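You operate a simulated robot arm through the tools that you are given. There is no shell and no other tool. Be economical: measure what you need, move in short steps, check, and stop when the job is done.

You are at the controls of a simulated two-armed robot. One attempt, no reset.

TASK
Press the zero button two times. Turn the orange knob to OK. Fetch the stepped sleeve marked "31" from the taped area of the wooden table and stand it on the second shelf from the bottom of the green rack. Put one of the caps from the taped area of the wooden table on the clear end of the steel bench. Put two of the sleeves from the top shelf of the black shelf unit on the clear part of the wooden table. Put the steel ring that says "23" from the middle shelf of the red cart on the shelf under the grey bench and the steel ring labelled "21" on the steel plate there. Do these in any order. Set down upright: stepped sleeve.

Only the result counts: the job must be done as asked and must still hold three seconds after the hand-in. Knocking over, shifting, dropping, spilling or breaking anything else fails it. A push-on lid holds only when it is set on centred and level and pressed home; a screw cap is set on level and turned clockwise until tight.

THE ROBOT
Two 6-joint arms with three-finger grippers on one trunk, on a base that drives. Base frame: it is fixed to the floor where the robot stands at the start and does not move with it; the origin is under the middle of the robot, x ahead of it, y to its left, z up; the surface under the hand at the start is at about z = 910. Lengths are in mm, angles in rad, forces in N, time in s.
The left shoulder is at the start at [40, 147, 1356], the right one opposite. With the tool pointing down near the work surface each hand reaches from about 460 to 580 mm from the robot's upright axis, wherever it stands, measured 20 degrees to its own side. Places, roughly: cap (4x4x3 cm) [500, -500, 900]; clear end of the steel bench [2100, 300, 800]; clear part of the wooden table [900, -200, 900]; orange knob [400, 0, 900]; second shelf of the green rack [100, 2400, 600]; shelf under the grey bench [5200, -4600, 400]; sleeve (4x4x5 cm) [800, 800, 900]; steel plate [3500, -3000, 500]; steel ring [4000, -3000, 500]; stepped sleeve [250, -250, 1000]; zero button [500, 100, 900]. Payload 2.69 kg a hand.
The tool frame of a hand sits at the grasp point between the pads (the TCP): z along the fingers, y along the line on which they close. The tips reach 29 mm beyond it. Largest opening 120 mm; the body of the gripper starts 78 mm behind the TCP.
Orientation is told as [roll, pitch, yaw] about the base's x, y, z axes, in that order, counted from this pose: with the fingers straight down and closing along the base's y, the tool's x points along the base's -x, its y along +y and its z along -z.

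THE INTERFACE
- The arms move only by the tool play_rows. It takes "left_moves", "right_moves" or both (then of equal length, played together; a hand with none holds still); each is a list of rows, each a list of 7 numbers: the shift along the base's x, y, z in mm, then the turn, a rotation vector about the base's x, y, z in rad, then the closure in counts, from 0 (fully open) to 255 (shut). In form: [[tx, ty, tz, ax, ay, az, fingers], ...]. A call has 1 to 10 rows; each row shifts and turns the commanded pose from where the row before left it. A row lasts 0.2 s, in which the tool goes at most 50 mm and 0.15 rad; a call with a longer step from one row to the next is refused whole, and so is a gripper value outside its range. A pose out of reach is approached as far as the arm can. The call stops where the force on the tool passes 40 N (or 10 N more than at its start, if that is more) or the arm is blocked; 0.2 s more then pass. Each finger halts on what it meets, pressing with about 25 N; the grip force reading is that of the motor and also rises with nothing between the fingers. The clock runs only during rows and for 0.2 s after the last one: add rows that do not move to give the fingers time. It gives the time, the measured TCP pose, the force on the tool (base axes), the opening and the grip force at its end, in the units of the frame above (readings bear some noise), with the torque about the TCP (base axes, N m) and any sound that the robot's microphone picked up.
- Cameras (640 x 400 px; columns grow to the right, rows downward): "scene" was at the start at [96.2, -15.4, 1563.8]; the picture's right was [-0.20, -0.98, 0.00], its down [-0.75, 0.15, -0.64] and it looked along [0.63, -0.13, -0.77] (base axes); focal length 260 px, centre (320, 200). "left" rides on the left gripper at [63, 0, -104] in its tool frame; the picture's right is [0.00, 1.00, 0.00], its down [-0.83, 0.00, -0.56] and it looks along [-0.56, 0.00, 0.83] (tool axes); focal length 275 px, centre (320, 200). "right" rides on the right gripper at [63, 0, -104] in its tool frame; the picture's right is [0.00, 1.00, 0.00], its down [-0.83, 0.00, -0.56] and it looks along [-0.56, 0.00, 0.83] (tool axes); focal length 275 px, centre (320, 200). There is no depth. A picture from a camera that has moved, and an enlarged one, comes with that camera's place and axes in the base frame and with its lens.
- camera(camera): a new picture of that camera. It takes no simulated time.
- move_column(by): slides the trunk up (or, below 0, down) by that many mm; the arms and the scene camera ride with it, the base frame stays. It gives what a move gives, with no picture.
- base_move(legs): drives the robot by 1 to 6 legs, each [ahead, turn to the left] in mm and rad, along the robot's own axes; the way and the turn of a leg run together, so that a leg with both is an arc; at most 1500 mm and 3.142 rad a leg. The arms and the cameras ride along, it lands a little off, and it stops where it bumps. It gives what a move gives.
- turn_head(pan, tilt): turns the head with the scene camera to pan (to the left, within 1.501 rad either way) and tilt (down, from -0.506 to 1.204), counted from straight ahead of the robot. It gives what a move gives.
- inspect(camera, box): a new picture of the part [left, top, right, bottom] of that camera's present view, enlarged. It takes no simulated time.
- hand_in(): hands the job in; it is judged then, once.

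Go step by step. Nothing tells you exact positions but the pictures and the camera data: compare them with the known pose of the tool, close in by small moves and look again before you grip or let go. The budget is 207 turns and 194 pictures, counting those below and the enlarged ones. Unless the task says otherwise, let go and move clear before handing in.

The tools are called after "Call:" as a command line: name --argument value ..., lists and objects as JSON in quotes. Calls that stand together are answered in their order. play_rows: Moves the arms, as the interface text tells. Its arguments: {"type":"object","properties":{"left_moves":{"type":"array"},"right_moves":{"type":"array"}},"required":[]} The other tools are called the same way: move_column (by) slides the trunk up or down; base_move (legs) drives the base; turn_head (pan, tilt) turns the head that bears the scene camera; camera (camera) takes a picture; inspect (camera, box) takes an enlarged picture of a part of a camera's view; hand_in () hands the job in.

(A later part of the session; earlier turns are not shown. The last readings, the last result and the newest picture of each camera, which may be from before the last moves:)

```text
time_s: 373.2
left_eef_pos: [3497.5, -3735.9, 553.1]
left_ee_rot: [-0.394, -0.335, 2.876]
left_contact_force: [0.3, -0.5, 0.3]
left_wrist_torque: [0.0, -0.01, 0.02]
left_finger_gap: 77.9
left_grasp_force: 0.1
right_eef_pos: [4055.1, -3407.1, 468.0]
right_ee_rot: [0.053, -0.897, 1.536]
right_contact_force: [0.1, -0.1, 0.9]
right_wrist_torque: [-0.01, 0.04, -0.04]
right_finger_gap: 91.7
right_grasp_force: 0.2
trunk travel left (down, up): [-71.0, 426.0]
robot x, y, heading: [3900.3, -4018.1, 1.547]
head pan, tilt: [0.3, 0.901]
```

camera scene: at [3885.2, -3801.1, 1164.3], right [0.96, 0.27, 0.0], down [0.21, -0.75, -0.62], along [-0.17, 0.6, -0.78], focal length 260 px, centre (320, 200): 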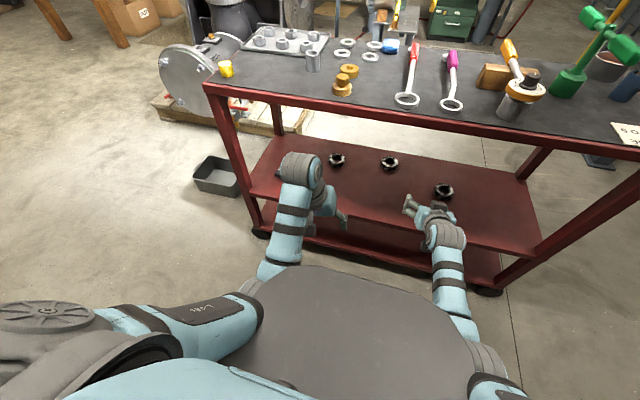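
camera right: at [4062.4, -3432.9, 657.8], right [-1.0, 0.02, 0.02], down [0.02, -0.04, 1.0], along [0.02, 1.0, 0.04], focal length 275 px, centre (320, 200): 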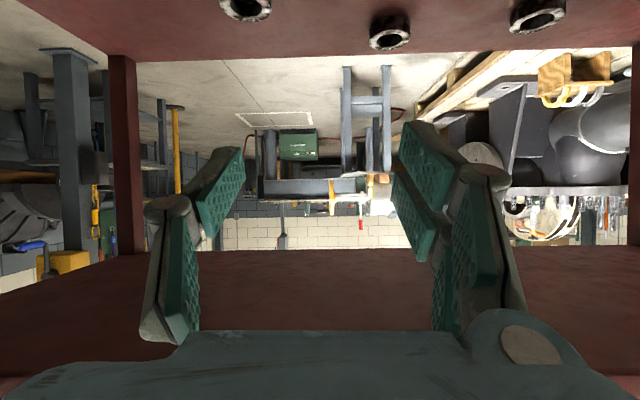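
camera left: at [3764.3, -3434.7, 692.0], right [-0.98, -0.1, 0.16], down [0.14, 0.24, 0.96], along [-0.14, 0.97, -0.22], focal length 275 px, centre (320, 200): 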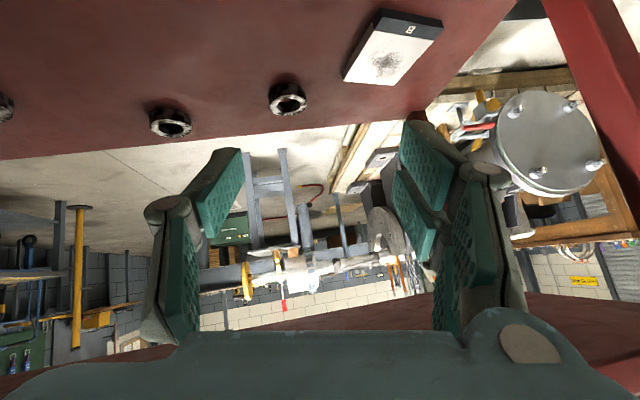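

Both arms behave now. I sidestep left 105 mm at stand-off so that the right hand lines up with ring 21, then look.

Call:
base_move --legs '[[0, 0.6], [190, 0], [0, -0.58]]'

Call:
camera --camera "right"

```text
time_s: 378.0
left_eef_pos: [3390.0, -3585.9, 553.3]
left_ee_rot: [-0.397, -0.334, 2.896]
left_contact_force: [0.2, 0.0, 0.0]
left_wrist_torque: [0.04, 0.0, -0.01]
left_finger_gap: 77.7
left_grasp_force: 0.1
right_eef_pos: [3939.1, -3247.0, 466.0]
right_ee_rot: [0.055, -0.896, 1.555]
right_contact_force: [-0.6, 0.1, 0.3]
right_wrist_torque: [0.0, -0.01, -0.01]
right_finger_gap: 91.7
right_grasp_force: 0.1
trunk travel left (down, up): [-71.0, 426.0]
robot x, y, heading: [3798.4, -3860.6, 1.57]
head pan, tilt: [0.3, 0.901]
```

```text
43 pictures are left
camera right: at [3944.7, -3367.1, 481.4], right [-1.0, -0.03, 0.03], down [0.03, 0.08, 1.0], along [-0.03, 1.0, -0.08], focal length 275 px, centre (320, 200)
```

right: 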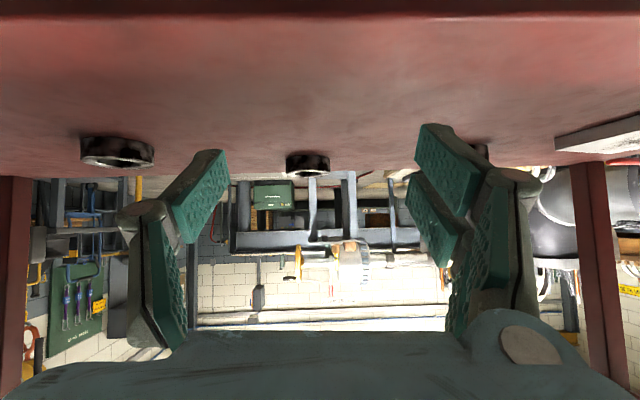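

Ring 21 is straight ahead. I open wide, lower a little, and drive in 230 mm.

Call:
play_rows --right_moves '[[5, 0, -12, 0, 0, 0, 0], [4, 0, -12, 0, 0, 0, 0], [0, 0, -10, 0, 0, 0, 0], [0, 0, 0, 0, 0, 0, 0]]'

Call:
base_move --legs '[[120, 0], [110, 0]]'

Call:
camera --camera "right"

Call:
camera --camera "scene"

```text
time_s: 379.0
left_eef_pos: [3389.8, -3587.5, 553.7]
left_ee_rot: [-0.397, -0.332, 2.897]
left_contact_force: [0.0, -0.9, 0.0]
left_wrist_torque: [0.01, 0.01, 0.02]
left_finger_gap: 77.5
left_grasp_force: 0.0
right_eef_pos: [3949.8, -3258.6, 444.0]
right_ee_rot: [0.055, -0.898, 1.555]
right_contact_force: [-0.1, -1.1, 0.2]
right_wrist_torque: [0.02, 0.01, -0.02]
right_finger_gap: 120.2
right_grasp_force: 0.0
right hand out of reach, approached as far as the arm can: row 1, 2, 3
trunk travel left (down, up): [-71.0, 426.0]
robot x, y, heading: [3800.4, -3859.5, 1.568]
head pan, tilt: [0.3, 0.901]
```

```text
time_s: 381.0
left_eef_pos: [3391.6, -3357.8, 553.2]
left_ee_rot: [-0.395, -0.331, 2.895]
left_contact_force: [-0.8, 0.2, 0.1]
left_wrist_torque: [-0.02, 0.0, 0.01]
left_finger_gap: 77.5
left_grasp_force: 0.1
right_eef_pos: [3952.5, -3029.3, 443.1]
right_ee_rot: [0.054, -0.896, 1.553]
right_contact_force: [0.3, 1.1, -0.3]
right_wrist_torque: [-0.01, 0.0, 0.0]
right_finger_gap: 120.3
right_grasp_force: 0.0
trunk travel left (down, up): [-71.0, 426.0]
robot x, y, heading: [3801.2, -3630.6, 1.561]
head pan, tilt: [0.3, 0.901]
```

```text
42 pictures are left
camera right: at [3957.4, -3150.9, 457.8], right [-1.0, -0.03, 0.03], down [0.03, 0.08, 1.0], along [-0.03, 1.0, -0.08], focal length 275 px, centre (320, 200)
```

right: 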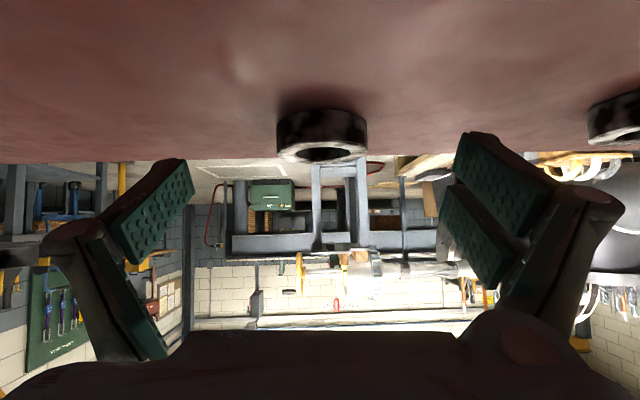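

```text
41 pictures are left
camera scene: at [3778.9, -3538.9, 1149.0], right [0.96, 0.29, 0.0], down [0.23, -0.75, -0.62], along [-0.18, 0.59, -0.78], focal length 260 px, centre (320, 200)
```

scene: 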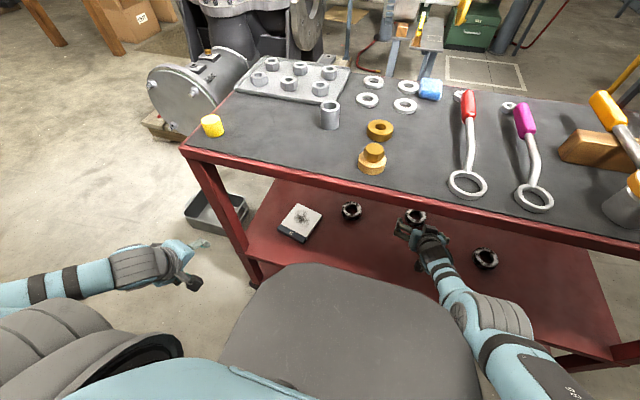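

Ring 21 is well centred. I drive in 85 mm more so that it is between the fingers, then lower slowly.

Call:
base_move --legs '[[50, 0], [35, 0]]'

Call:
play_rows --right_moves '[[0, 0, -10, 0, 0, 0, 0], [0, 0, -8, 0, 0, 0, 0], [0, 0, -5, 0, 0, 0, 0], [0, 0, -4, 0, 0, 0, 0], [0, 0, 0, 0, 0, 0, 0]]'

Call:
camera --camera "right"

```text
time_s: 382.5
left_eef_pos: [3391.2, -3282.5, 553.1]
left_ee_rot: [-0.385, -0.328, 2.9]
left_contact_force: [-1.3, -4.9, -2.0]
left_wrist_torque: [0.02, 0.03, -0.05]
left_finger_gap: 78.4
left_grasp_force: 0.0
right_eef_pos: [3951.5, -2947.9, 444.1]
right_ee_rot: [0.052, -0.899, 1.559]
right_contact_force: [0.1, -0.5, 0.4]
right_wrist_torque: [0.01, 0.0, 0.02]
right_finger_gap: 120.1
right_grasp_force: 0.2
trunk travel left (down, up): [-71.0, 426.0]
robot x, y, heading: [3800.7, -3553.3, 1.563]
head pan, tilt: [0.3, 0.901]
stopped in leg 2: the force on the tool passed its limit at 134 N (the readings are from after the stop); the commanded pose is now the measured one
```

```text
time_s: 383.7
left_eef_pos: [3392.7, -3281.7, 552.1]
left_ee_rot: [-0.386, -0.329, 2.898]
left_contact_force: [-1.4, -7.2, -0.8]
left_wrist_torque: [0.16, 0.0, -0.09]
left_finger_gap: 77.6
left_grasp_force: 0.0
right_eef_pos: [3953.8, -2961.9, 430.5]
right_ee_rot: [0.055, -0.9, 1.558]
right_contact_force: [0.5, 0.0, 0.1]
right_wrist_torque: [-0.01, 0.0, -0.06]
right_finger_gap: 120.2
right_grasp_force: 0.1
right hand out of reach, approached as far as the arm can: row 1, 2, 3
trunk travel left (down, up): [-71.0, 426.0]
robot x, y, heading: [3798.6, -3548.3, 1.57]
head pan, tilt: [0.3, 0.901]
```

```text
40 pictures are left
camera right: at [3959.2, -3082.8, 444.7], right [-1.0, -0.03, 0.03], down [0.03, 0.08, 1.0], along [-0.03, 1.0, -0.08], focal length 275 px, centre (320, 200)
```

right: 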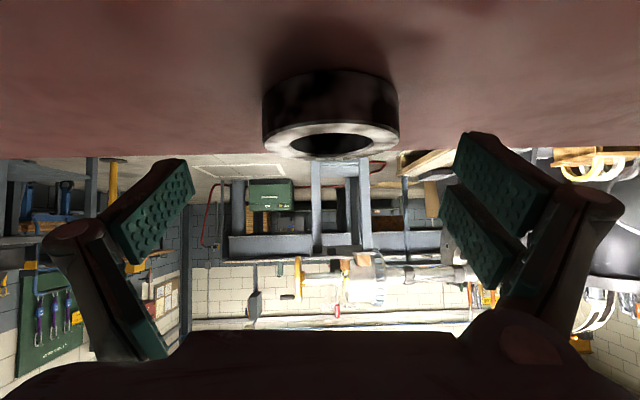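

The left hand touched the cart's corner leg. I pull it away at once.

Call:
play_rows --left_moves '[[-10, -20, 0, 0, 0, 0, 90], [-10, -20, 0, 0, 0, 0, 90], [-10, -20, 0, 0, 0, 0, 90], [0, -20, 0, 0, 0, 0, 90], [0, 0, 0, 0, 0, 0, 90]]'

Call:
camera --camera "scene"

```text
time_s: 384.9
left_eef_pos: [3396.9, -3336.8, 543.3]
left_ee_rot: [-0.385, -0.329, 2.899]
left_contact_force: [0.7, -0.2, -0.3]
left_wrist_torque: [0.03, 0.02, 0.02]
left_finger_gap: 77.5
left_grasp_force: 0.0
left hand out of reach, approached as far as the arm can: row 1, 2, 3, 4
right_eef_pos: [3954.6, -2961.8, 430.0]
right_ee_rot: [0.054, -0.9, 1.559]
right_contact_force: [0.3, -0.3, 0.1]
right_wrist_torque: [0.0, -0.01, -0.01]
right_finger_gap: 120.0
right_grasp_force: 0.1
trunk travel left (down, up): [-71.0, 426.0]
robot x, y, heading: [3802.7, -3548.6, 1.569]
head pan, tilt: [0.3, 0.901]
```

```text
39 pictures are left
camera scene: at [3779.1, -3458.2, 1149.1], right [0.96, 0.29, 0.0], down [0.23, -0.75, -0.62], along [-0.18, 0.59, -0.78], focal length 260 px, centre (320, 200)
```

scene: 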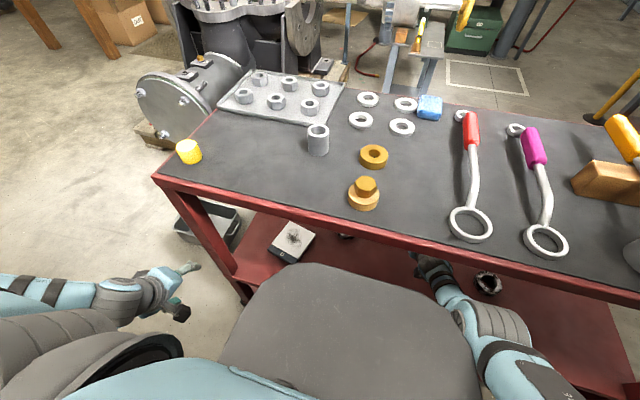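

The cart and its load have not moved. I take the left hand further out, then advance the base 40 mm.

Call:
play_rows --left_moves '[[-25, -5, 0, 0, 0, 0, 90], [-25, -5, 0, 0, 0, 0, 90], [-25, -5, 0, 0, 0, 0, 90], [0, 0, 0, 0, 0, 0, 90]]'

Call:
base_move --legs '[[38, 0]]'

Call:
play_rows --right_moves '[[-3, 0, -8, 0, 0, 0, 0], [-2, 0, -7, 0, 0, 0, 0], [0, 0, -5, 0, 0, 0, 0], [0, 0, -4, 0, 0, 0, 0], [0, 0, 0, 0, 0, 0, 0]]'

Call:
camera --camera "right"

```text
time_s: 385.9
left_eef_pos: [3388.9, -3331.2, 534.7]
left_ee_rot: [-0.385, -0.327, 2.896]
left_contact_force: [0.4, -0.5, -0.5]
left_wrist_torque: [-0.02, -0.02, 0.02]
left_finger_gap: 77.6
left_grasp_force: 0.0
left hand out of reach, approached as far as the arm can: row 1, 2, 3
right_eef_pos: [3955.4, -2962.5, 429.1]
right_ee_rot: [0.052, -0.899, 1.559]
right_contact_force: [0.3, 0.6, -0.1]
right_wrist_torque: [-0.01, 0.0, -0.01]
right_finger_gap: 120.1
right_grasp_force: 0.1
trunk travel left (down, up): [-71.0, 426.0]
robot x, y, heading: [3797.5, -3550.3, 1.57]
head pan, tilt: [0.3, 0.901]
```

```text
time_s: 386.7
left_eef_pos: [3386.9, -3294.1, 534.9]
left_ee_rot: [-0.385, -0.328, 2.899]
left_contact_force: [0.2, -2.3, 1.7]
left_wrist_torque: [0.08, 0.0, -0.02]
left_finger_gap: 77.4
left_grasp_force: 0.2
right_eef_pos: [3951.9, -2924.1, 429.6]
right_ee_rot: [0.051, -0.898, 1.559]
right_contact_force: [0.3, 0.1, -0.9]
right_wrist_torque: [0.0, 0.02, -0.01]
right_finger_gap: 119.9
right_grasp_force: 0.0
trunk travel left (down, up): [-71.0, 426.0]
robot x, y, heading: [3801.6, -3510.7, 1.57]
head pan, tilt: [0.3, 0.901]
```

```text
time_s: 387.9
left_eef_pos: [3387.3, -3294.3, 534.5]
left_ee_rot: [-0.385, -0.33, 2.9]
left_contact_force: [-1.2, -0.7, -0.6]
left_wrist_torque: [0.0, 0.02, 0.06]
left_finger_gap: 77.0
left_grasp_force: 0.0
right_eef_pos: [3950.8, -2936.3, 419.1]
right_ee_rot: [0.052, -0.899, 1.558]
right_contact_force: [-0.2, -0.1, -0.7]
right_wrist_torque: [0.01, 0.02, -0.02]
right_finger_gap: 120.0
right_grasp_force: 0.1
right hand out of reach, approached as far as the arm can: row 1, 2, 3
trunk travel left (down, up): [-71.0, 426.0]
robot x, y, heading: [3798.7, -3511.1, 1.572]
head pan, tilt: [0.3, 0.901]
```

```text
38 pictures are left
camera right: at [3955.8, -3057.0, 433.0], right [-1.0, -0.03, 0.03], down [0.03, 0.08, 1.0], along [-0.03, 1.0, -0.08], focal length 275 px, centre (320, 200)
```

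right: 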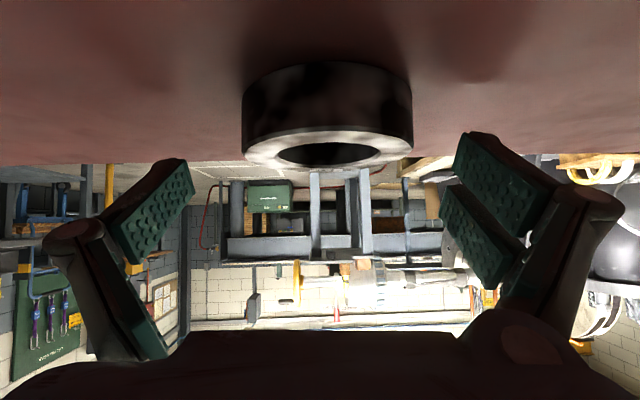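

I lower the trunk 18 mm for a straight descent, then close on ring 21.

Call:
move_column --by -18

Call:
play_rows --right_moves '[[0, 0, 0, 0, 0, 0, 120], [0, 0, 0, 0, 0, 0, 200], [0, 0, 0, 0, 0, 0, 255], [0, 0, 0, 0, 0, 0, 255], [0, 0, 0, 0, 0, 0, 255]]'

Call:
camera --camera "right"

```text
time_s: 388.6
left_eef_pos: [3386.8, -3295.5, 517.8]
left_ee_rot: [-0.39, -0.328, 2.901]
left_contact_force: [-0.4, -0.6, -0.4]
left_wrist_torque: [-0.01, 0.01, 0.0]
left_finger_gap: 77.7
left_grasp_force: 0.1
right_eef_pos: [3948.4, -2933.1, 405.3]
right_ee_rot: [0.057, -0.906, 1.554]
right_contact_force: [-6.0, 3.2, 22.5]
right_wrist_torque: [-0.15, 1.58, -0.41]
right_finger_gap: 120.6
right_grasp_force: 0.6
trunk travel left (down, up): [-53.0, 444.0]
robot x, y, heading: [3801.0, -3516.7, 1.567]
head pan, tilt: [0.3, 0.901]
```

```text
time_s: 389.1
left_eef_pos: [3386.1, -3297.4, 517.1]
left_ee_rot: [-0.395, -0.328, 2.903]
left_contact_force: [0.0, -0.1, 1.1]
left_wrist_torque: [-0.02, 0.01, 0.0]
left_finger_gap: 77.4
left_grasp_force: 0.0
right_eef_pos: [3941.7, -2933.6, 411.4]
right_ee_rot: [0.073, -0.917, 1.552]
right_contact_force: [-20.3, -16.0, 39.7]
right_wrist_torque: [-0.45, 2.34, 0.53]
right_finger_gap: 96.1
right_grasp_force: 24.1
trunk travel left (down, up): [-53.0, 444.0]
robot x, y, heading: [3796.7, -3514.1, 1.582]
head pan, tilt: [0.3, 0.901]
stopped in row 2 (right hand): the force on the tool passed its limit at 45 N (the readings are from after the stop); the commanded pose is now the measured one
```

```text
37 pictures are left
camera right: at [3948.5, -3054.2, 422.4], right [-1.0, -0.04, 0.04], down [0.04, 0.06, 1.0], along [-0.05, 1.0, -0.06], focal length 275 px, centre (320, 200)
```

right: 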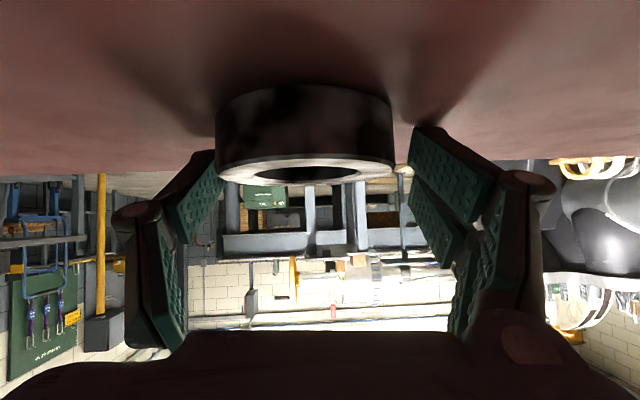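

The finger tips touched the shelf (z≈380) and sit too far past the ring's middle. I open, raise slightly, level the roll, and back 22 mm so the tips grip the ring's widest line.

Call:
play_rows --right_moves '[[0, 0, 6, 0, -0.03, 0, 60], [0, 0, 4, 0, -0.03, 0, 30], [0, 0, 0, 0, 0, 0, 0], [0, 0, 0, 0, 0, 0, 0]]'

Call:
base_move --legs '[[-24, 0]]'

Call:
camera --camera "right"

```text
time_s: 390.1
left_eef_pos: [3387.6, -3295.0, 516.5]
left_ee_rot: [-0.385, -0.328, 2.899]
left_contact_force: [0.8, -1.1, 0.1]
left_wrist_torque: [0.02, 0.01, 0.02]
left_finger_gap: 77.3
left_grasp_force: 0.0
right_eef_pos: [3954.7, -2933.4, 408.1]
right_ee_rot: [-0.019, -0.908, 1.606]
right_contact_force: [0.9, 2.8, 6.4]
right_wrist_torque: [0.05, 0.33, -0.15]
right_finger_gap: 121.1
right_grasp_force: 0.0
right hand out of reach, approached as far as the arm can: row 1
trunk travel left (down, up): [-53.0, 444.0]
robot x, y, heading: [3801.0, -3509.5, 1.569]
head pan, tilt: [0.3, 0.901]
```

```text
time_s: 390.9
left_eef_pos: [3387.5, -3317.5, 517.3]
left_ee_rot: [-0.386, -0.329, 2.9]
left_contact_force: [0.5, -0.1, -0.2]
left_wrist_torque: [0.0, -0.03, 0.02]
left_finger_gap: 77.5
left_grasp_force: 0.0
right_eef_pos: [3952.7, -2957.2, 409.2]
right_ee_rot: [-0.019, -0.91, 1.608]
right_contact_force: [0.1, 0.6, 3.6]
right_wrist_torque: [0.01, 0.25, -0.05]
right_finger_gap: 120.3
right_grasp_force: 0.1
trunk travel left (down, up): [-53.0, 444.0]
robot x, y, heading: [3803.5, -3537.8, 1.572]
head pan, tilt: [0.3, 0.901]
```

```text
36 pictures are left
camera right: at [3957.2, -3077.5, 421.9], right [-1.0, -0.02, -0.01], down [-0.02, 0.07, 1.0], along [-0.02, 1.0, -0.07], focal length 275 px, centre (320, 200)
```

right: 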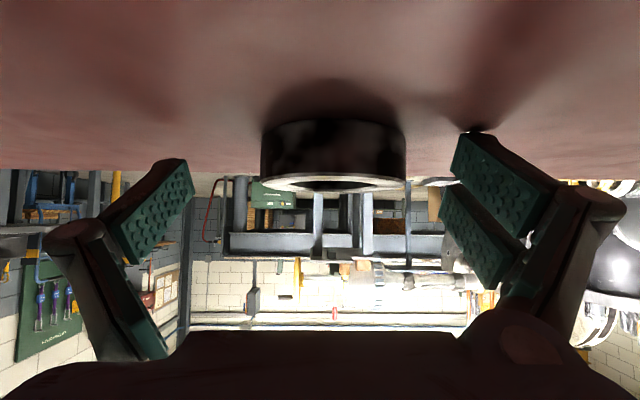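

Now raise 5 mm and close.

Call:
play_rows --right_moves '[[-4, 0, 6, 0, 0.015, 0, 0], [0, 0, 0, 0, 0, 0, 60], [0, 0, 0, 0, 0, 0, 110], [0, 0, 0, 0, 0, 0, 180], [0, 0, 0, 0, 0, 0, 255], [0, 0, 0, 0, 0, 0, 255]]'

Call:
camera --camera "right"

```text
time_s: 392.3
left_eef_pos: [3385.2, -3319.6, 517.4]
left_ee_rot: [-0.389, -0.326, 2.899]
left_contact_force: [0.3, 0.1, 0.8]
left_wrist_torque: [0.0, -0.02, -0.01]
left_finger_gap: 77.4
left_grasp_force: 0.1
right_eef_pos: [3947.7, -2955.8, 417.2]
right_ee_rot: [0.007, -0.916, 1.588]
right_contact_force: [-9.6, 1.4, 20.8]
right_wrist_torque: [0.21, 1.23, 0.05]
right_finger_gap: 69.8
right_grasp_force: 25.8
trunk travel left (down, up): [-53.0, 444.0]
robot x, y, heading: [3798.5, -3537.4, 1.567]
head pan, tilt: [0.3, 0.901]
```

```text
35 pictures are left
camera right: at [3952.3, -3076.5, 429.8], right [-1.0, -0.03, 0.0], down [0.0, 0.06, 1.0], along [-0.03, 1.0, -0.06], focal length 275 px, centre (320, 200)
```

right: 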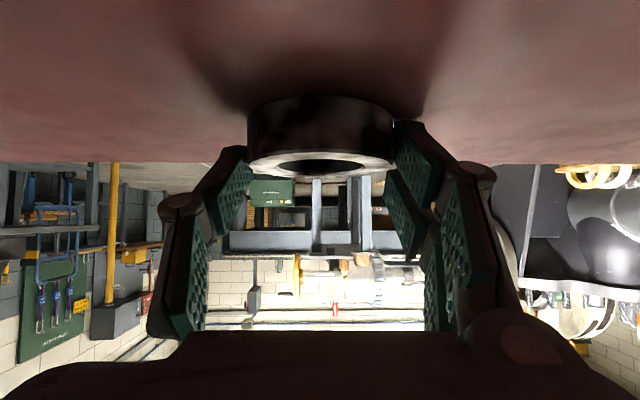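

Gripped at 69.8 mm. I lift with the trunk and check.

Call:
move_column --by 40

Call:
camera --camera "right"

```text
time_s: 393.2
left_eef_pos: [3386.9, -3317.5, 557.5]
left_ee_rot: [-0.385, -0.328, 2.897]
left_contact_force: [-0.3, -0.5, -0.7]
left_wrist_torque: [0.0, -0.02, 0.02]
left_finger_gap: 77.6
left_grasp_force: 0.0
right_eef_pos: [3950.5, -2955.2, 453.7]
right_ee_rot: [0.007, -0.906, 1.586]
right_contact_force: [0.0, -0.1, -4.1]
right_wrist_torque: [-0.02, -0.01, -0.01]
right_finger_gap: 69.9
right_grasp_force: 25.3
trunk travel left (down, up): [-93.0, 404.0]
robot x, y, heading: [3802.4, -3537.7, 1.568]
head pan, tilt: [0.3, 0.901]
```

```text
34 pictures are left
camera right: at [3954.0, -3077.3, 466.5], right [-1.0, -0.02, 0.0], down [0.0, 0.07, 1.0], along [-0.02, 1.0, -0.07], focal length 275 px, centre (320, 200)
```

right: 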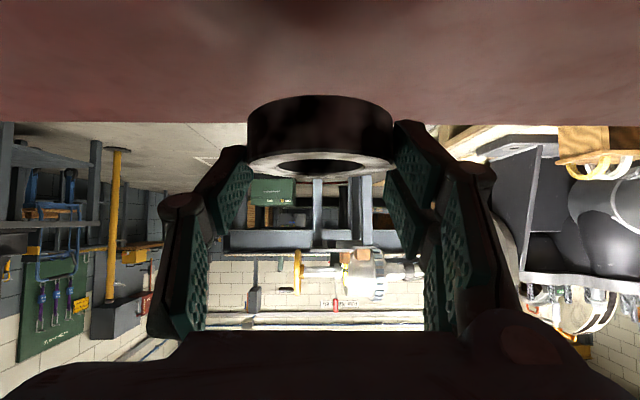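

Ring 21 is lifted. I back out, shift 388 mm west (by turning right, reversing, and turning back), and look at the plate.

Call:
base_move --legs '[[-325, 0], [0, -1.57], [-388, 0], [0, 1.57]]'

Call:
move_column --by 20

Call:
camera --camera "right"

```text
time_s: 405.0
left_eef_pos: [2996.5, -3634.8, 557.2]
left_ee_rot: [-0.386, -0.328, 2.882]
left_contact_force: [-0.2, 0.1, 0.2]
left_wrist_torque: [0.04, 0.04, 0.0]
left_finger_gap: 77.6
left_grasp_force: 0.1
right_eef_pos: [3563.7, -3280.8, 453.2]
right_ee_rot: [0.007, -0.909, 1.572]
right_contact_force: [-0.1, -0.2, -4.4]
right_wrist_torque: [-0.09, -0.04, 0.0]
right_finger_gap: 69.8
right_grasp_force: 25.1
trunk travel left (down, up): [-93.0, 404.0]
robot x, y, heading: [3405.9, -3861.4, 1.553]
head pan, tilt: [0.3, 0.901]
```

```text
time_s: 405.7
left_eef_pos: [2996.1, -3634.1, 577.6]
left_ee_rot: [-0.384, -0.329, 2.884]
left_contact_force: [-0.1, 0.7, -0.2]
left_wrist_torque: [-0.02, 0.0, 0.0]
left_finger_gap: 77.7
left_grasp_force: 0.1
right_eef_pos: [3562.1, -3280.9, 473.6]
right_ee_rot: [0.006, -0.91, 1.573]
right_contact_force: [-0.4, -0.8, -4.7]
right_wrist_torque: [-0.02, -0.02, -0.02]
right_finger_gap: 69.8
right_grasp_force: 25.0
trunk travel left (down, up): [-113.0, 384.0]
robot x, y, heading: [3407.2, -3861.1, 1.556]
head pan, tilt: [0.3, 0.901]
```

```text
33 pictures are left
camera right: at [3565.5, -3401.6, 487.4], right [-1.0, -0.01, 0.0], down [0.0, 0.07, 1.0], along [-0.01, 1.0, -0.07], focal length 275 px, centre (320, 200)
```

right: 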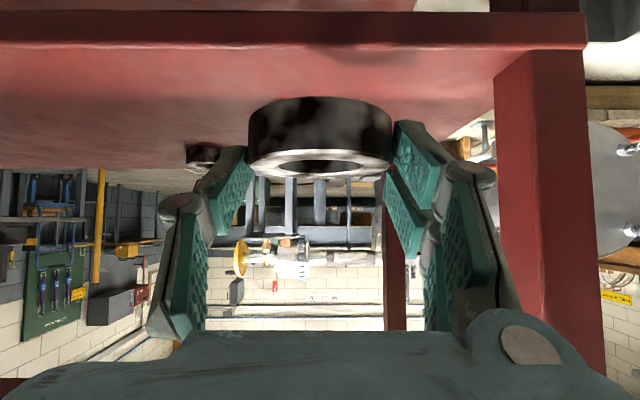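

Aligned in x with the plate, leg clearance about 35 mm. I drive in 187 mm and check from the head camera.

Call:
base_move --legs '[[100, 0], [87, 0]]'

Call:
inspect --camera "scene" --box '[280, 120, 500, 280]'

Call:
camera --camera "right"

```text
time_s: 407.5
left_eef_pos: [2999.1, -3444.8, 576.6]
left_ee_rot: [-0.384, -0.327, 2.883]
left_contact_force: [0.0, 0.8, -1.1]
left_wrist_torque: [-0.03, 0.0, -0.01]
left_finger_gap: 77.5
left_grasp_force: 0.1
right_eef_pos: [3566.3, -3093.2, 474.4]
right_ee_rot: [0.007, -0.909, 1.573]
right_contact_force: [-0.1, -0.6, -4.4]
right_wrist_torque: [-0.02, -0.02, -0.01]
right_finger_gap: 69.6
right_grasp_force: 25.5
trunk travel left (down, up): [-113.0, 384.0]
robot x, y, heading: [3410.3, -3671.4, 1.554]
head pan, tilt: [0.3, 0.901]
```

```text
2.50 times, centred on (390, 200) of scene
camera zoom: at [3388.8, -3576.9, 1191.5], right [0.96, 0.28, 0.0], down [0.22, -0.75, -0.62], along [-0.17, 0.6, -0.78], focal length 650 px, centre (145, 200)
```

zoom: 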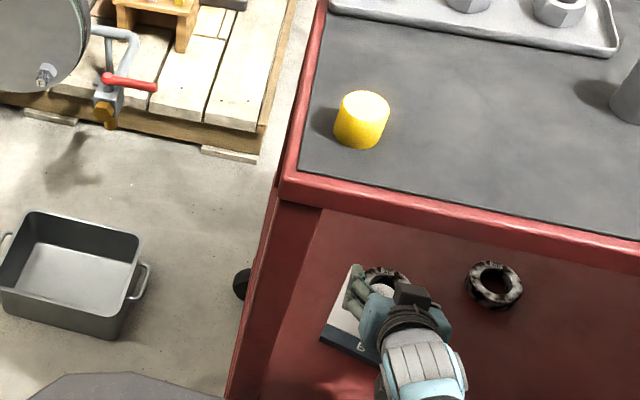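

```text
31 pictures are left
camera right: at [3569.0, -3213.0, 487.1], right [-1.0, -0.01, 0.0], down [0.0, 0.07, 1.0], along [-0.01, 1.0, -0.07], focal length 275 px, centre (320, 200)
```

right: 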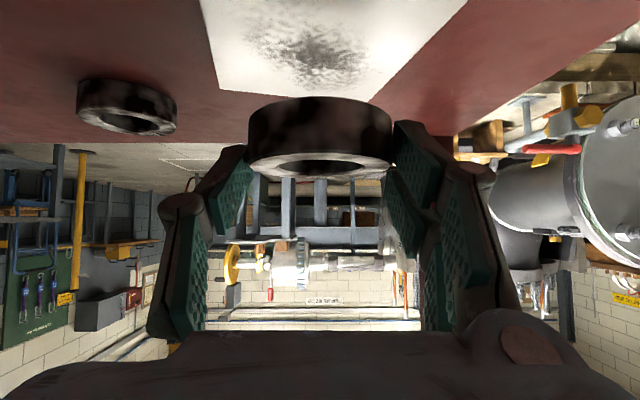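

The plate's clear face centres near [3580, -3055]; I advance 24 mm, shift 13 mm right, and lower with the trunk.

Call:
base_move --legs '[[25, 0]]'

Call:
play_rows --right_moves '[[6, 0, 0, 0, 0, 0, 255], [7, 0, 0, 0, 0, 0, 255], [0, 0, 0, 0, 0, 0, 255]]'

Call:
move_column --by -25

Call:
camera --camera "right"

```text
time_s: 408.3
left_eef_pos: [2999.0, -3421.5, 576.7]
left_ee_rot: [-0.386, -0.329, 2.882]
left_contact_force: [-0.2, -0.5, 0.4]
left_wrist_torque: [-0.03, 0.03, -0.01]
left_finger_gap: 78.0
left_grasp_force: 0.1
right_eef_pos: [3567.4, -3067.5, 474.5]
right_ee_rot: [0.008, -0.909, 1.572]
right_contact_force: [-0.1, 1.1, -5.3]
right_wrist_torque: [-0.05, 0.02, -0.01]
right_finger_gap: 69.9
right_grasp_force: 25.0
trunk travel left (down, up): [-113.0, 384.0]
robot x, y, heading: [3405.6, -3646.8, 1.553]
head pan, tilt: [0.3, 0.901]
```

```text
time_s: 409.1
left_eef_pos: [2998.6, -3421.2, 577.4]
left_ee_rot: [-0.384, -0.329, 2.884]
left_contact_force: [0.0, -0.3, -0.8]
left_wrist_torque: [-0.01, 0.01, 0.01]
left_finger_gap: 77.7
left_grasp_force: 0.0
right_eef_pos: [3581.1, -3067.9, 473.2]
right_ee_rot: [0.007, -0.907, 1.573]
right_contact_force: [-1.3, 1.2, -3.9]
right_wrist_torque: [-0.06, -0.04, 0.06]
right_finger_gap: 69.5
right_grasp_force: 24.8
trunk travel left (down, up): [-113.0, 384.0]
robot x, y, heading: [3407.3, -3648.2, 1.551]
head pan, tilt: [0.3, 0.901]
```

```text
time_s: 409.8
left_eef_pos: [3000.0, -3421.1, 552.0]
left_ee_rot: [-0.386, -0.328, 2.882]
left_contact_force: [0.1, 0.2, 0.7]
left_wrist_torque: [-0.01, -0.02, 0.0]
left_finger_gap: 77.9
left_grasp_force: 0.2
right_eef_pos: [3581.1, -3068.0, 450.6]
right_ee_rot: [0.007, -0.909, 1.572]
right_contact_force: [-0.1, 0.6, -3.5]
right_wrist_torque: [-0.06, -0.01, 0.02]
right_finger_gap: 69.6
right_grasp_force: 25.1
trunk travel left (down, up): [-88.0, 409.0]
robot x, y, heading: [3409.9, -3647.3, 1.556]
head pan, tilt: [0.3, 0.901]
```

```text
30 pictures are left
camera right: at [3582.6, -3188.4, 462.1], right [-1.0, -0.01, 0.0], down [0.0, 0.07, 1.0], along [-0.01, 1.0, -0.07], focal length 275 px, centre (320, 200)
```

right: 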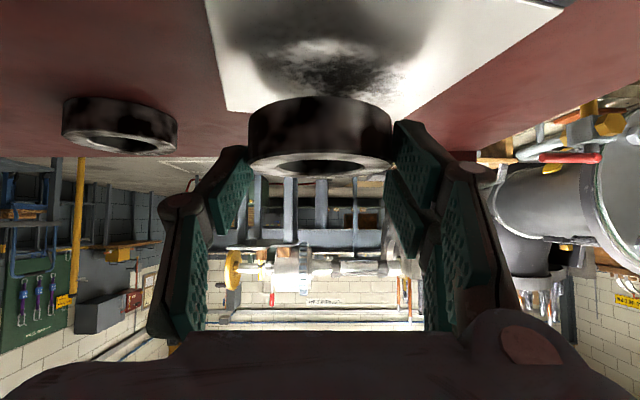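

Call:
move_column --by -12

Call:
play_rows --right_moves '[[0, 0, -2, 0, 0, 0, 255], [0, 0, -2, 0, 0, 0, 255], [0, 0, -2, 0, 0, 0, 255], [0, 0, 0, 0, 0, 0, 255]]'

```text
time_s: 410.4
left_eef_pos: [2999.5, -3420.6, 540.0]
left_ee_rot: [-0.386, -0.329, 2.883]
left_contact_force: [0.4, 0.6, -0.3]
left_wrist_torque: [-0.02, -0.01, 0.02]
left_finger_gap: 77.6
left_grasp_force: 0.0
right_eef_pos: [3580.4, -3068.3, 437.1]
right_ee_rot: [0.008, -0.909, 1.574]
right_contact_force: [1.2, -0.9, -4.3]
right_wrist_torque: [-0.06, 0.01, 0.03]
right_finger_gap: 69.8
right_grasp_force: 24.8
trunk travel left (down, up): [-76.0, 421.0]
robot x, y, heading: [3409.9, -3646.4, 1.552]
head pan, tilt: [0.3, 0.901]
```

```text
time_s: 411.4
left_eef_pos: [2999.2, -3422.9, 540.3]
left_ee_rot: [-0.386, -0.327, 2.884]
left_contact_force: [0.8, 0.1, -0.6]
left_wrist_torque: [-0.01, -0.02, 0.03]
left_finger_gap: 77.6
left_grasp_force: 0.0
right_eef_pos: [3580.7, -3066.2, 434.4]
right_ee_rot: [0.007, -0.914, 1.573]
right_contact_force: [2.1, 0.8, 8.8]
right_wrist_torque: [0.5, 0.22, -0.11]
right_finger_gap: 69.7
right_grasp_force: 25.3
trunk travel left (down, up): [-76.0, 421.0]
robot x, y, heading: [3410.3, -3645.4, 1.557]
head pan, tilt: [0.3, 0.901]
```

Contact on the plate. I open, lift with the trunk, and look.

Call:
play_rows --right_moves '[[0, 0, 1.5, 0, 0, 0, 255], [0, 0, 0, 0, 0, 0, 90], [0, 0, 0, 0, 0, 0, 40], [0, 0, 0, 0, 0, 0, 20], [0, 0, 0, 0, 0, 0, 20]]'

Call:
move_column --by 40

Call:
base_move --legs '[[-120, 0], [-80, 0]]'

Call:
camera --camera "right"

```text
time_s: 412.6
left_eef_pos: [2999.2, -3420.5, 540.5]
left_ee_rot: [-0.387, -0.327, 2.886]
left_contact_force: [0.5, -0.3, -0.1]
left_wrist_torque: [0.0, 0.04, -0.01]
left_finger_gap: 77.4
left_grasp_force: 0.1
right_eef_pos: [3581.4, -3068.0, 433.1]
right_ee_rot: [0.005, -0.909, 1.573]
right_contact_force: [-0.9, -0.3, 0.0]
right_wrist_torque: [-0.02, -0.02, 0.0]
right_finger_gap: 110.7
right_grasp_force: 0.1
trunk travel left (down, up): [-76.0, 421.0]
robot x, y, heading: [3409.9, -3646.9, 1.551]
head pan, tilt: [0.3, 0.901]
```

```text
time_s: 413.5
left_eef_pos: [2999.0, -3421.8, 579.5]
left_ee_rot: [-0.386, -0.329, 2.883]
left_contact_force: [0.1, 0.7, 0.4]
left_wrist_torque: [0.02, 0.04, 0.01]
left_finger_gap: 77.4
left_grasp_force: 0.0
right_eef_pos: [3580.4, -3068.5, 473.9]
right_ee_rot: [0.005, -0.91, 1.572]
right_contact_force: [-0.3, -0.1, -0.4]
right_wrist_torque: [0.03, 0.02, -0.01]
right_finger_gap: 110.7
right_grasp_force: 0.0
trunk travel left (down, up): [-116.0, 381.0]
robot x, y, heading: [3408.6, -3646.6, 1.549]
head pan, tilt: [0.3, 0.901]
```

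```text
time_s: 415.4
left_eef_pos: [2996.4, -3620.8, 579.6]
left_ee_rot: [-0.385, -0.328, 2.878]
left_contact_force: [0.4, -0.4, 0.3]
left_wrist_torque: [0.0, -0.01, 0.01]
left_finger_gap: 77.4
left_grasp_force: 0.1
right_eef_pos: [3578.0, -3268.6, 473.7]
right_ee_rot: [0.005, -0.91, 1.567]
right_contact_force: [0.1, -0.3, 0.2]
right_wrist_torque: [0.02, -0.01, 0.0]
right_finger_gap: 110.6
right_grasp_force: 0.0
trunk travel left (down, up): [-116.0, 381.0]
robot x, y, heading: [3405.1, -3844.8, 1.548]
head pan, tilt: [0.3, 0.901]
```

```text
29 pictures are left
camera right: at [3580.6, -3389.2, 487.2], right [-1.0, 0.0, 0.0], down [0.0, 0.07, 1.0], along [0.0, 1.0, -0.07], focal length 275 px, centre (320, 200)
```

right: 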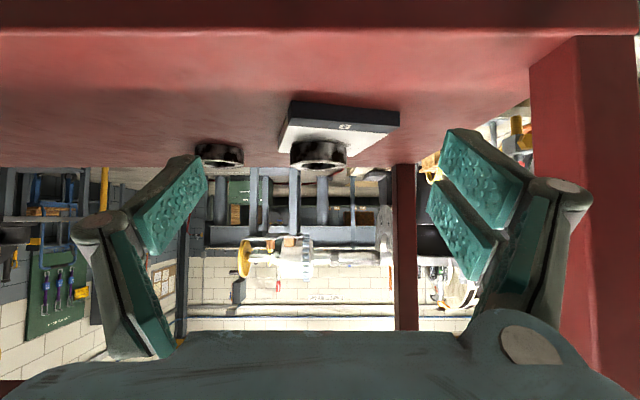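

Call:
inspect --camera "right" --box '[260, 90, 420, 190]'

```text
4.00 times, centred on (340, 140) of right
camera zoom: at [3580.6, -3389.2, 487.2], right [-1.0, 0.0, 0.0], down [0.0, 0.07, 1.0], along [0.0, 1.0, -0.07], focal length 1101 px, centre (240, 440)
```

zoom: 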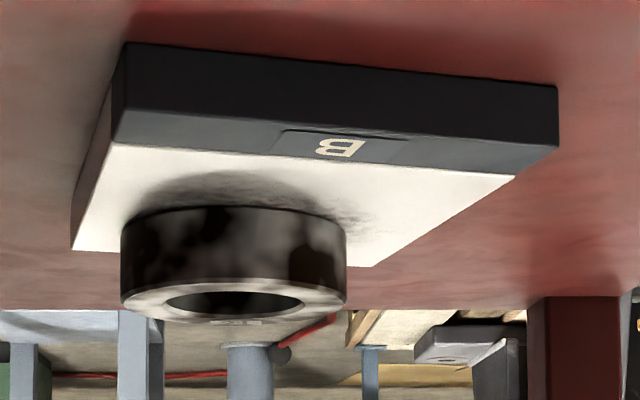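

Ring 21 rests on the plate. Now ring 23 at about [4170, -3040]: I shift 592 mm east at stand-off and look.

Call:
base_move --legs '[[0, -1.548], [592, 0], [0, 1.57]]'

Call:
move_column --by -30

Call:
camera --camera "right"

```text
time_s: 426.3
left_eef_pos: [3585.9, -3624.8, 580.8]
left_ee_rot: [-0.386, -0.327, 2.914]
left_contact_force: [-0.8, 0.3, 0.5]
left_wrist_torque: [-0.02, -0.02, 0.04]
left_finger_gap: 77.4
left_grasp_force: 0.0
right_eef_pos: [4155.6, -3254.0, 473.8]
right_ee_rot: [0.006, -0.909, 1.604]
right_contact_force: [-0.4, 0.3, 0.2]
right_wrist_torque: [0.01, -0.01, 0.0]
right_finger_gap: 110.5
right_grasp_force: 0.0
trunk travel left (down, up): [-116.0, 381.0]
robot x, y, heading: [4001.7, -3836.1, 1.581]
head pan, tilt: [0.3, 0.901]
```

```text
time_s: 427.1
left_eef_pos: [3586.1, -3624.9, 549.4]
left_ee_rot: [-0.384, -0.328, 2.913]
left_contact_force: [0.2, 0.1, 0.3]
left_wrist_torque: [-0.01, -0.01, 0.0]
left_finger_gap: 77.8
left_grasp_force: 0.2
right_eef_pos: [4156.9, -3253.7, 443.6]
right_ee_rot: [0.006, -0.909, 1.6]
right_contact_force: [-0.7, -0.4, -0.5]
right_wrist_torque: [0.0, -0.03, 0.03]
right_finger_gap: 110.8
right_grasp_force: 0.0
trunk travel left (down, up): [-86.0, 411.0]
robot x, y, heading: [4001.9, -3839.7, 1.583]
head pan, tilt: [0.3, 0.901]
```

```text
27 pictures are left
camera right: at [4161.2, -3374.2, 456.4], right [-1.0, -0.04, 0.0], down [0.0, 0.07, 1.0], along [-0.04, 1.0, -0.07], focal length 275 px, centre (320, 200)
```

right: 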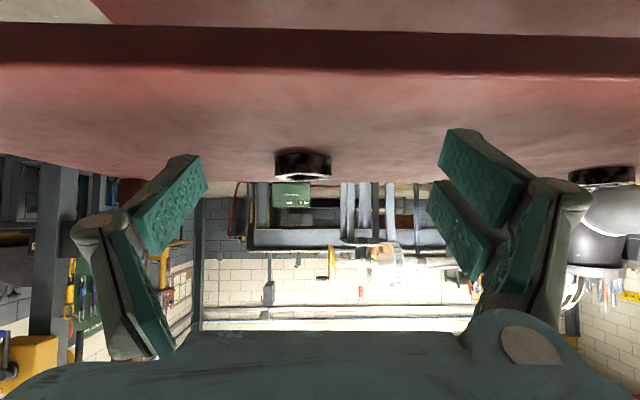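

Ring 23 is ahead, 13 mm to the right. I correct, drive in 200 mm, lower with the trunk and close.

Call:
play_rows --right_moves '[[7, 0, 0, 0, 0, 0, 0], [7, 0, 0, 0, 0, 0, 0], [0, 0, 0, 0, 0, 0, 0]]'

Call:
base_move --legs '[[120, 0], [80, 0]]'

Call:
move_column --by -24

Call:
camera --camera "right"

```text
time_s: 427.9
left_eef_pos: [3585.3, -3626.1, 549.5]
left_ee_rot: [-0.386, -0.328, 2.913]
left_contact_force: [-0.6, -0.1, 0.6]
left_wrist_torque: [0.01, 0.03, -0.02]
left_finger_gap: 77.6
left_grasp_force: 0.1
right_eef_pos: [4169.9, -3252.4, 443.7]
right_ee_rot: [0.006, -0.908, 1.603]
right_contact_force: [1.4, -0.1, -0.5]
right_wrist_torque: [-0.01, 0.0, 0.02]
right_finger_gap: 120.1
right_grasp_force: 0.0
trunk travel left (down, up): [-86.0, 411.0]
robot x, y, heading: [4000.2, -3834.9, 1.582]
head pan, tilt: [0.3, 0.901]
```

```text
time_s: 429.8
left_eef_pos: [3583.9, -3423.3, 550.0]
left_ee_rot: [-0.384, -0.326, 2.912]
left_contact_force: [0.2, -0.2, -0.8]
left_wrist_torque: [-0.03, 0.01, 0.01]
left_finger_gap: 77.9
left_grasp_force: 0.1
right_eef_pos: [4166.7, -3051.8, 441.6]
right_ee_rot: [0.006, -0.907, 1.6]
right_contact_force: [0.0, 0.2, 0.9]
right_wrist_torque: [-0.01, 0.0, 0.01]
right_finger_gap: 120.3
right_grasp_force: 0.0
trunk travel left (down, up): [-86.0, 411.0]
robot x, y, heading: [4000.3, -3635.2, 1.58]
head pan, tilt: [0.3, 0.901]
```

```text
time_s: 430.5
left_eef_pos: [3583.3, -3422.6, 526.2]
left_ee_rot: [-0.385, -0.328, 2.911]
left_contact_force: [-0.1, -0.4, -0.8]
left_wrist_torque: [-0.06, 0.02, 0.0]
left_finger_gap: 77.7
left_grasp_force: 0.1
right_eef_pos: [4167.7, -3051.6, 419.9]
right_ee_rot: [0.006, -0.91, 1.6]
right_contact_force: [0.0, 0.3, 1.0]
right_wrist_torque: [0.01, 0.0, -0.01]
right_finger_gap: 119.9
right_grasp_force: 0.0
trunk travel left (down, up): [-62.0, 435.0]
robot x, y, heading: [3997.9, -3634.4, 1.586]
head pan, tilt: [0.3, 0.901]
```

```text
26 pictures are left
camera right: at [4173.4, -3173.0, 431.6], right [-1.0, -0.04, 0.0], down [0.0, 0.07, 1.0], along [-0.04, 1.0, -0.07], focal length 275 px, centre (320, 200)
```

right: 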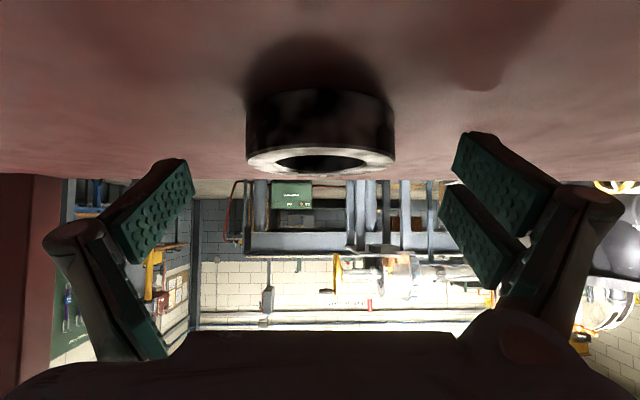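

Same alignment as before. Close and lift.

Call:
play_rows --right_moves '[[0, 0, -2, 0, 0, 0, 60], [0, 0, 0, 0, 0, 0, 110], [0, 0, 0, 0, 0, 0, 180], [0, 0, 0, 0, 0, 0, 255], [0, 0, 0, 0, 0, 0, 255]]'

Call:
move_column --by 50

Call:
camera --camera "right"

```text
time_s: 431.7
left_eef_pos: [3583.4, -3423.6, 525.0]
left_ee_rot: [-0.385, -0.327, 2.913]
left_contact_force: [0.5, -0.6, 0.3]
left_wrist_torque: [0.03, 0.02, 0.02]
left_finger_gap: 77.4
left_grasp_force: 0.1
right_eef_pos: [4166.8, -3051.6, 418.2]
right_ee_rot: [0.004, -0.912, 1.602]
right_contact_force: [-3.2, 2.4, 8.2]
right_wrist_torque: [0.17, 0.37, 0.01]
right_finger_gap: 68.6
right_grasp_force: 24.6
trunk travel left (down, up): [-62.0, 435.0]
robot x, y, heading: [3995.1, -3634.5, 1.581]
head pan, tilt: [0.3, 0.901]
```

```text
time_s: 432.6
left_eef_pos: [3583.8, -3423.0, 576.1]
left_ee_rot: [-0.385, -0.328, 2.912]
left_contact_force: [0.6, 0.4, 0.1]
left_wrist_torque: [0.04, -0.02, 0.01]
left_finger_gap: 77.4
left_grasp_force: 0.0
right_eef_pos: [4167.1, -3051.9, 467.4]
right_ee_rot: [0.004, -0.907, 1.599]
right_contact_force: [-0.1, 0.0, -4.0]
right_wrist_torque: [-0.03, -0.01, 0.03]
right_finger_gap: 68.4
right_grasp_force: 25.2
trunk travel left (down, up): [-112.0, 385.0]
robot x, y, heading: [3999.9, -3634.2, 1.584]
head pan, tilt: [0.3, 0.901]
```

```text
25 pictures are left
camera right: at [4173.4, -3172.7, 479.6], right [-1.0, -0.04, 0.0], down [0.0, 0.07, 1.0], along [-0.04, 1.0, -0.07], focal length 275 px, centre (320, 200)
```

right: 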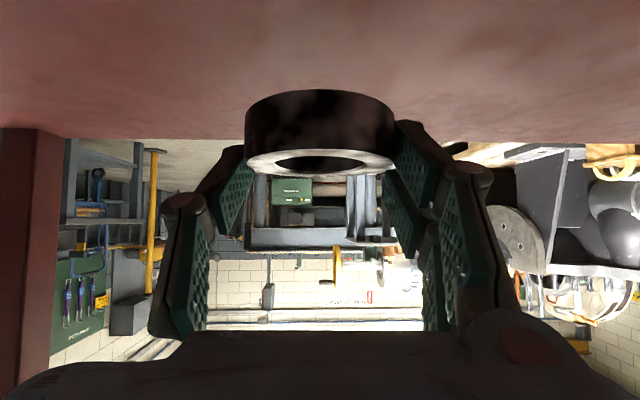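

Ring 23 is held. I back out, raise, drive east along the aisle to x≈5366 and face the grey bench.

Call:
base_move --legs '[[-120, 0], [-100, 0]]'

Call:
move_column --by 60

Call:
base_move --legs '[[0, -1.584], [1366, 0], [0, -1.571]]'

Call:
turn_head --pan -0.2 --tilt 0.75

Call:
camera --camera "scene"

Call:
camera --camera "right"

```text
time_s: 434.6
left_eef_pos: [3585.1, -3645.8, 576.9]
left_ee_rot: [-0.384, -0.329, 2.914]
left_contact_force: [0.3, -0.5, -0.9]
left_wrist_torque: [-0.03, -0.02, 0.0]
left_finger_gap: 77.6
left_grasp_force: 0.1
right_eef_pos: [4168.7, -3272.8, 467.0]
right_ee_rot: [0.007, -0.91, 1.605]
right_contact_force: [0.0, 0.2, -3.6]
right_wrist_torque: [-0.05, 0.01, 0.01]
right_finger_gap: 68.1
right_grasp_force: 25.4
trunk travel left (down, up): [-112.0, 385.0]
robot x, y, heading: [4003.0, -3857.8, 1.587]
head pan, tilt: [0.3, 0.901]
```

```text
time_s: 435.6
left_eef_pos: [3585.8, -3645.4, 637.5]
left_ee_rot: [-0.384, -0.328, 2.915]
left_contact_force: [-0.4, 0.1, -0.4]
left_wrist_torque: [-0.03, -0.02, 0.01]
left_finger_gap: 77.6
left_grasp_force: 0.0
right_eef_pos: [4168.7, -3272.9, 527.9]
right_ee_rot: [0.005, -0.907, 1.603]
right_contact_force: [0.3, 0.5, -4.4]
right_wrist_torque: [-0.04, 0.0, 0.0]
right_finger_gap: 68.6
right_grasp_force: 25.1
trunk travel left (down, up): [-172.0, 325.0]
robot x, y, heading: [4002.6, -3856.7, 1.588]
head pan, tilt: [0.3, 0.901]
```

```text
time_s: 450.1
left_eef_pos: [5797.3, -4085.9, 636.8]
left_ee_rot: [-0.383, -0.327, -0.252]
left_contact_force: [0.4, -0.2, -0.3]
left_wrist_torque: [0.0, 0.02, -0.02]
left_finger_gap: 77.5
left_grasp_force: 0.0
right_eef_pos: [5204.2, -4444.8, 528.2]
right_ee_rot: [0.004, -0.907, -1.561]
right_contact_force: [0.3, -0.2, -3.7]
right_wrist_torque: [0.04, 0.03, -0.02]
right_finger_gap: 67.7
right_grasp_force: 24.5
trunk travel left (down, up): [-172.0, 325.0]
robot x, y, heading: [5389.6, -3861.0, -1.584]
head pan, tilt: [0.3, 0.901]
```

```text
time_s: 451.1
left_eef_pos: [5796.8, -4086.4, 636.7]
left_ee_rot: [-0.384, -0.328, -0.251]
left_contact_force: [0.9, 0.6, -0.8]
left_wrist_torque: [0.01, 0.0, 0.0]
left_finger_gap: 77.9
left_grasp_force: 0.1
right_eef_pos: [5203.5, -4445.3, 527.6]
right_ee_rot: [0.006, -0.907, -1.562]
right_contact_force: [0.2, 0.3, -4.8]
right_wrist_torque: [0.03, 0.01, -0.03]
right_finger_gap: 67.8
right_grasp_force: 24.6
trunk travel left (down, up): [-172.0, 325.0]
robot x, y, heading: [5384.5, -3858.3, -1.575]
head pan, tilt: [-0.201, 0.75]
```

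```text
24 pictures are left
camera scene: at [5368.8, -3966.0, 1263.3], right [-0.98, 0.21, 0.0], down [0.14, 0.67, -0.73], along [-0.15, -0.71, -0.68], focal length 260 px, centre (320, 200)
```

scene: 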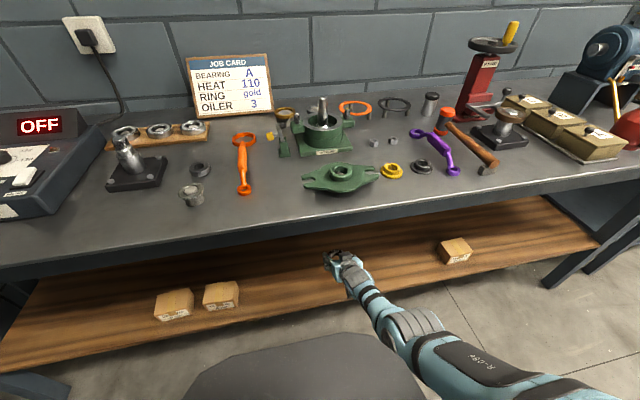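

```text
23 pictures are left
camera right: at [5203.5, -4323.3, 540.6], right [1.0, 0.02, 0.0], down [0.0, -0.07, 1.0], along [0.02, -1.0, -0.07], focal length 275 px, centre (320, 200)
```

right: 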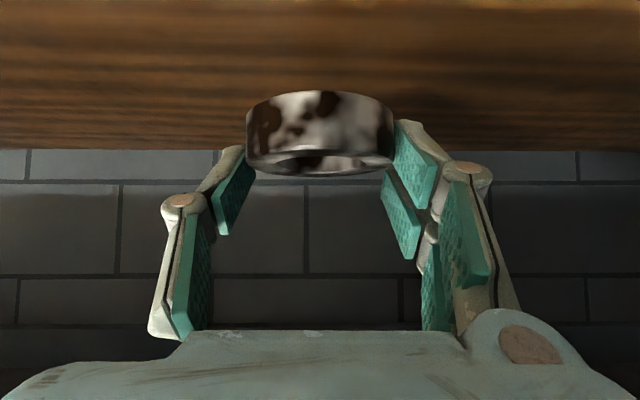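

The ring hangs about 100 mm inside the shelf's front edge, in a clear spot between the boxes. I lower 60 mm with the trunk, then probe down gently.

Call:
move_column --by -60

Call:
camera --camera "right"

```text
time_s: 452.1
left_eef_pos: [5798.4, -4085.0, 577.5]
left_ee_rot: [-0.383, -0.329, -0.252]
left_contact_force: [0.6, -0.2, 0.1]
left_wrist_torque: [-0.02, 0.02, 0.06]
left_finger_gap: 77.6
left_grasp_force: 0.0
right_eef_pos: [5204.6, -4444.8, 466.1]
right_ee_rot: [0.005, -0.907, -1.562]
right_contact_force: [-0.1, 0.3, -3.6]
right_wrist_torque: [0.05, 0.01, -0.02]
right_finger_gap: 67.9
right_grasp_force: 25.3
trunk travel left (down, up): [-112.0, 385.0]
robot x, y, heading: [5385.5, -3863.6, -1.583]
head pan, tilt: [-0.201, 0.75]
```

```text
22 pictures are left
camera right: at [5203.5, -4323.2, 479.8], right [1.0, 0.02, 0.0], down [0.0, -0.07, 1.0], along [0.02, -1.0, -0.07], focal length 275 px, centre (320, 200)
```

right: 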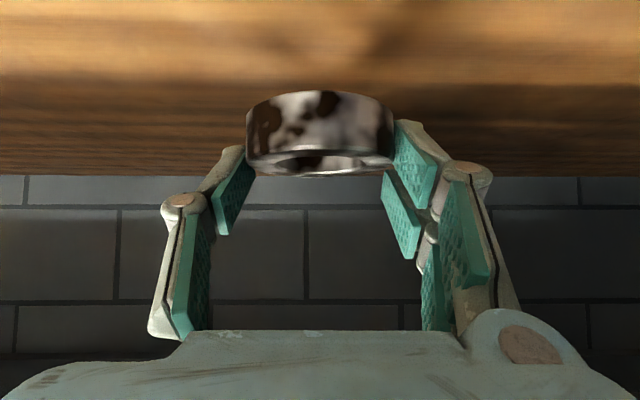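

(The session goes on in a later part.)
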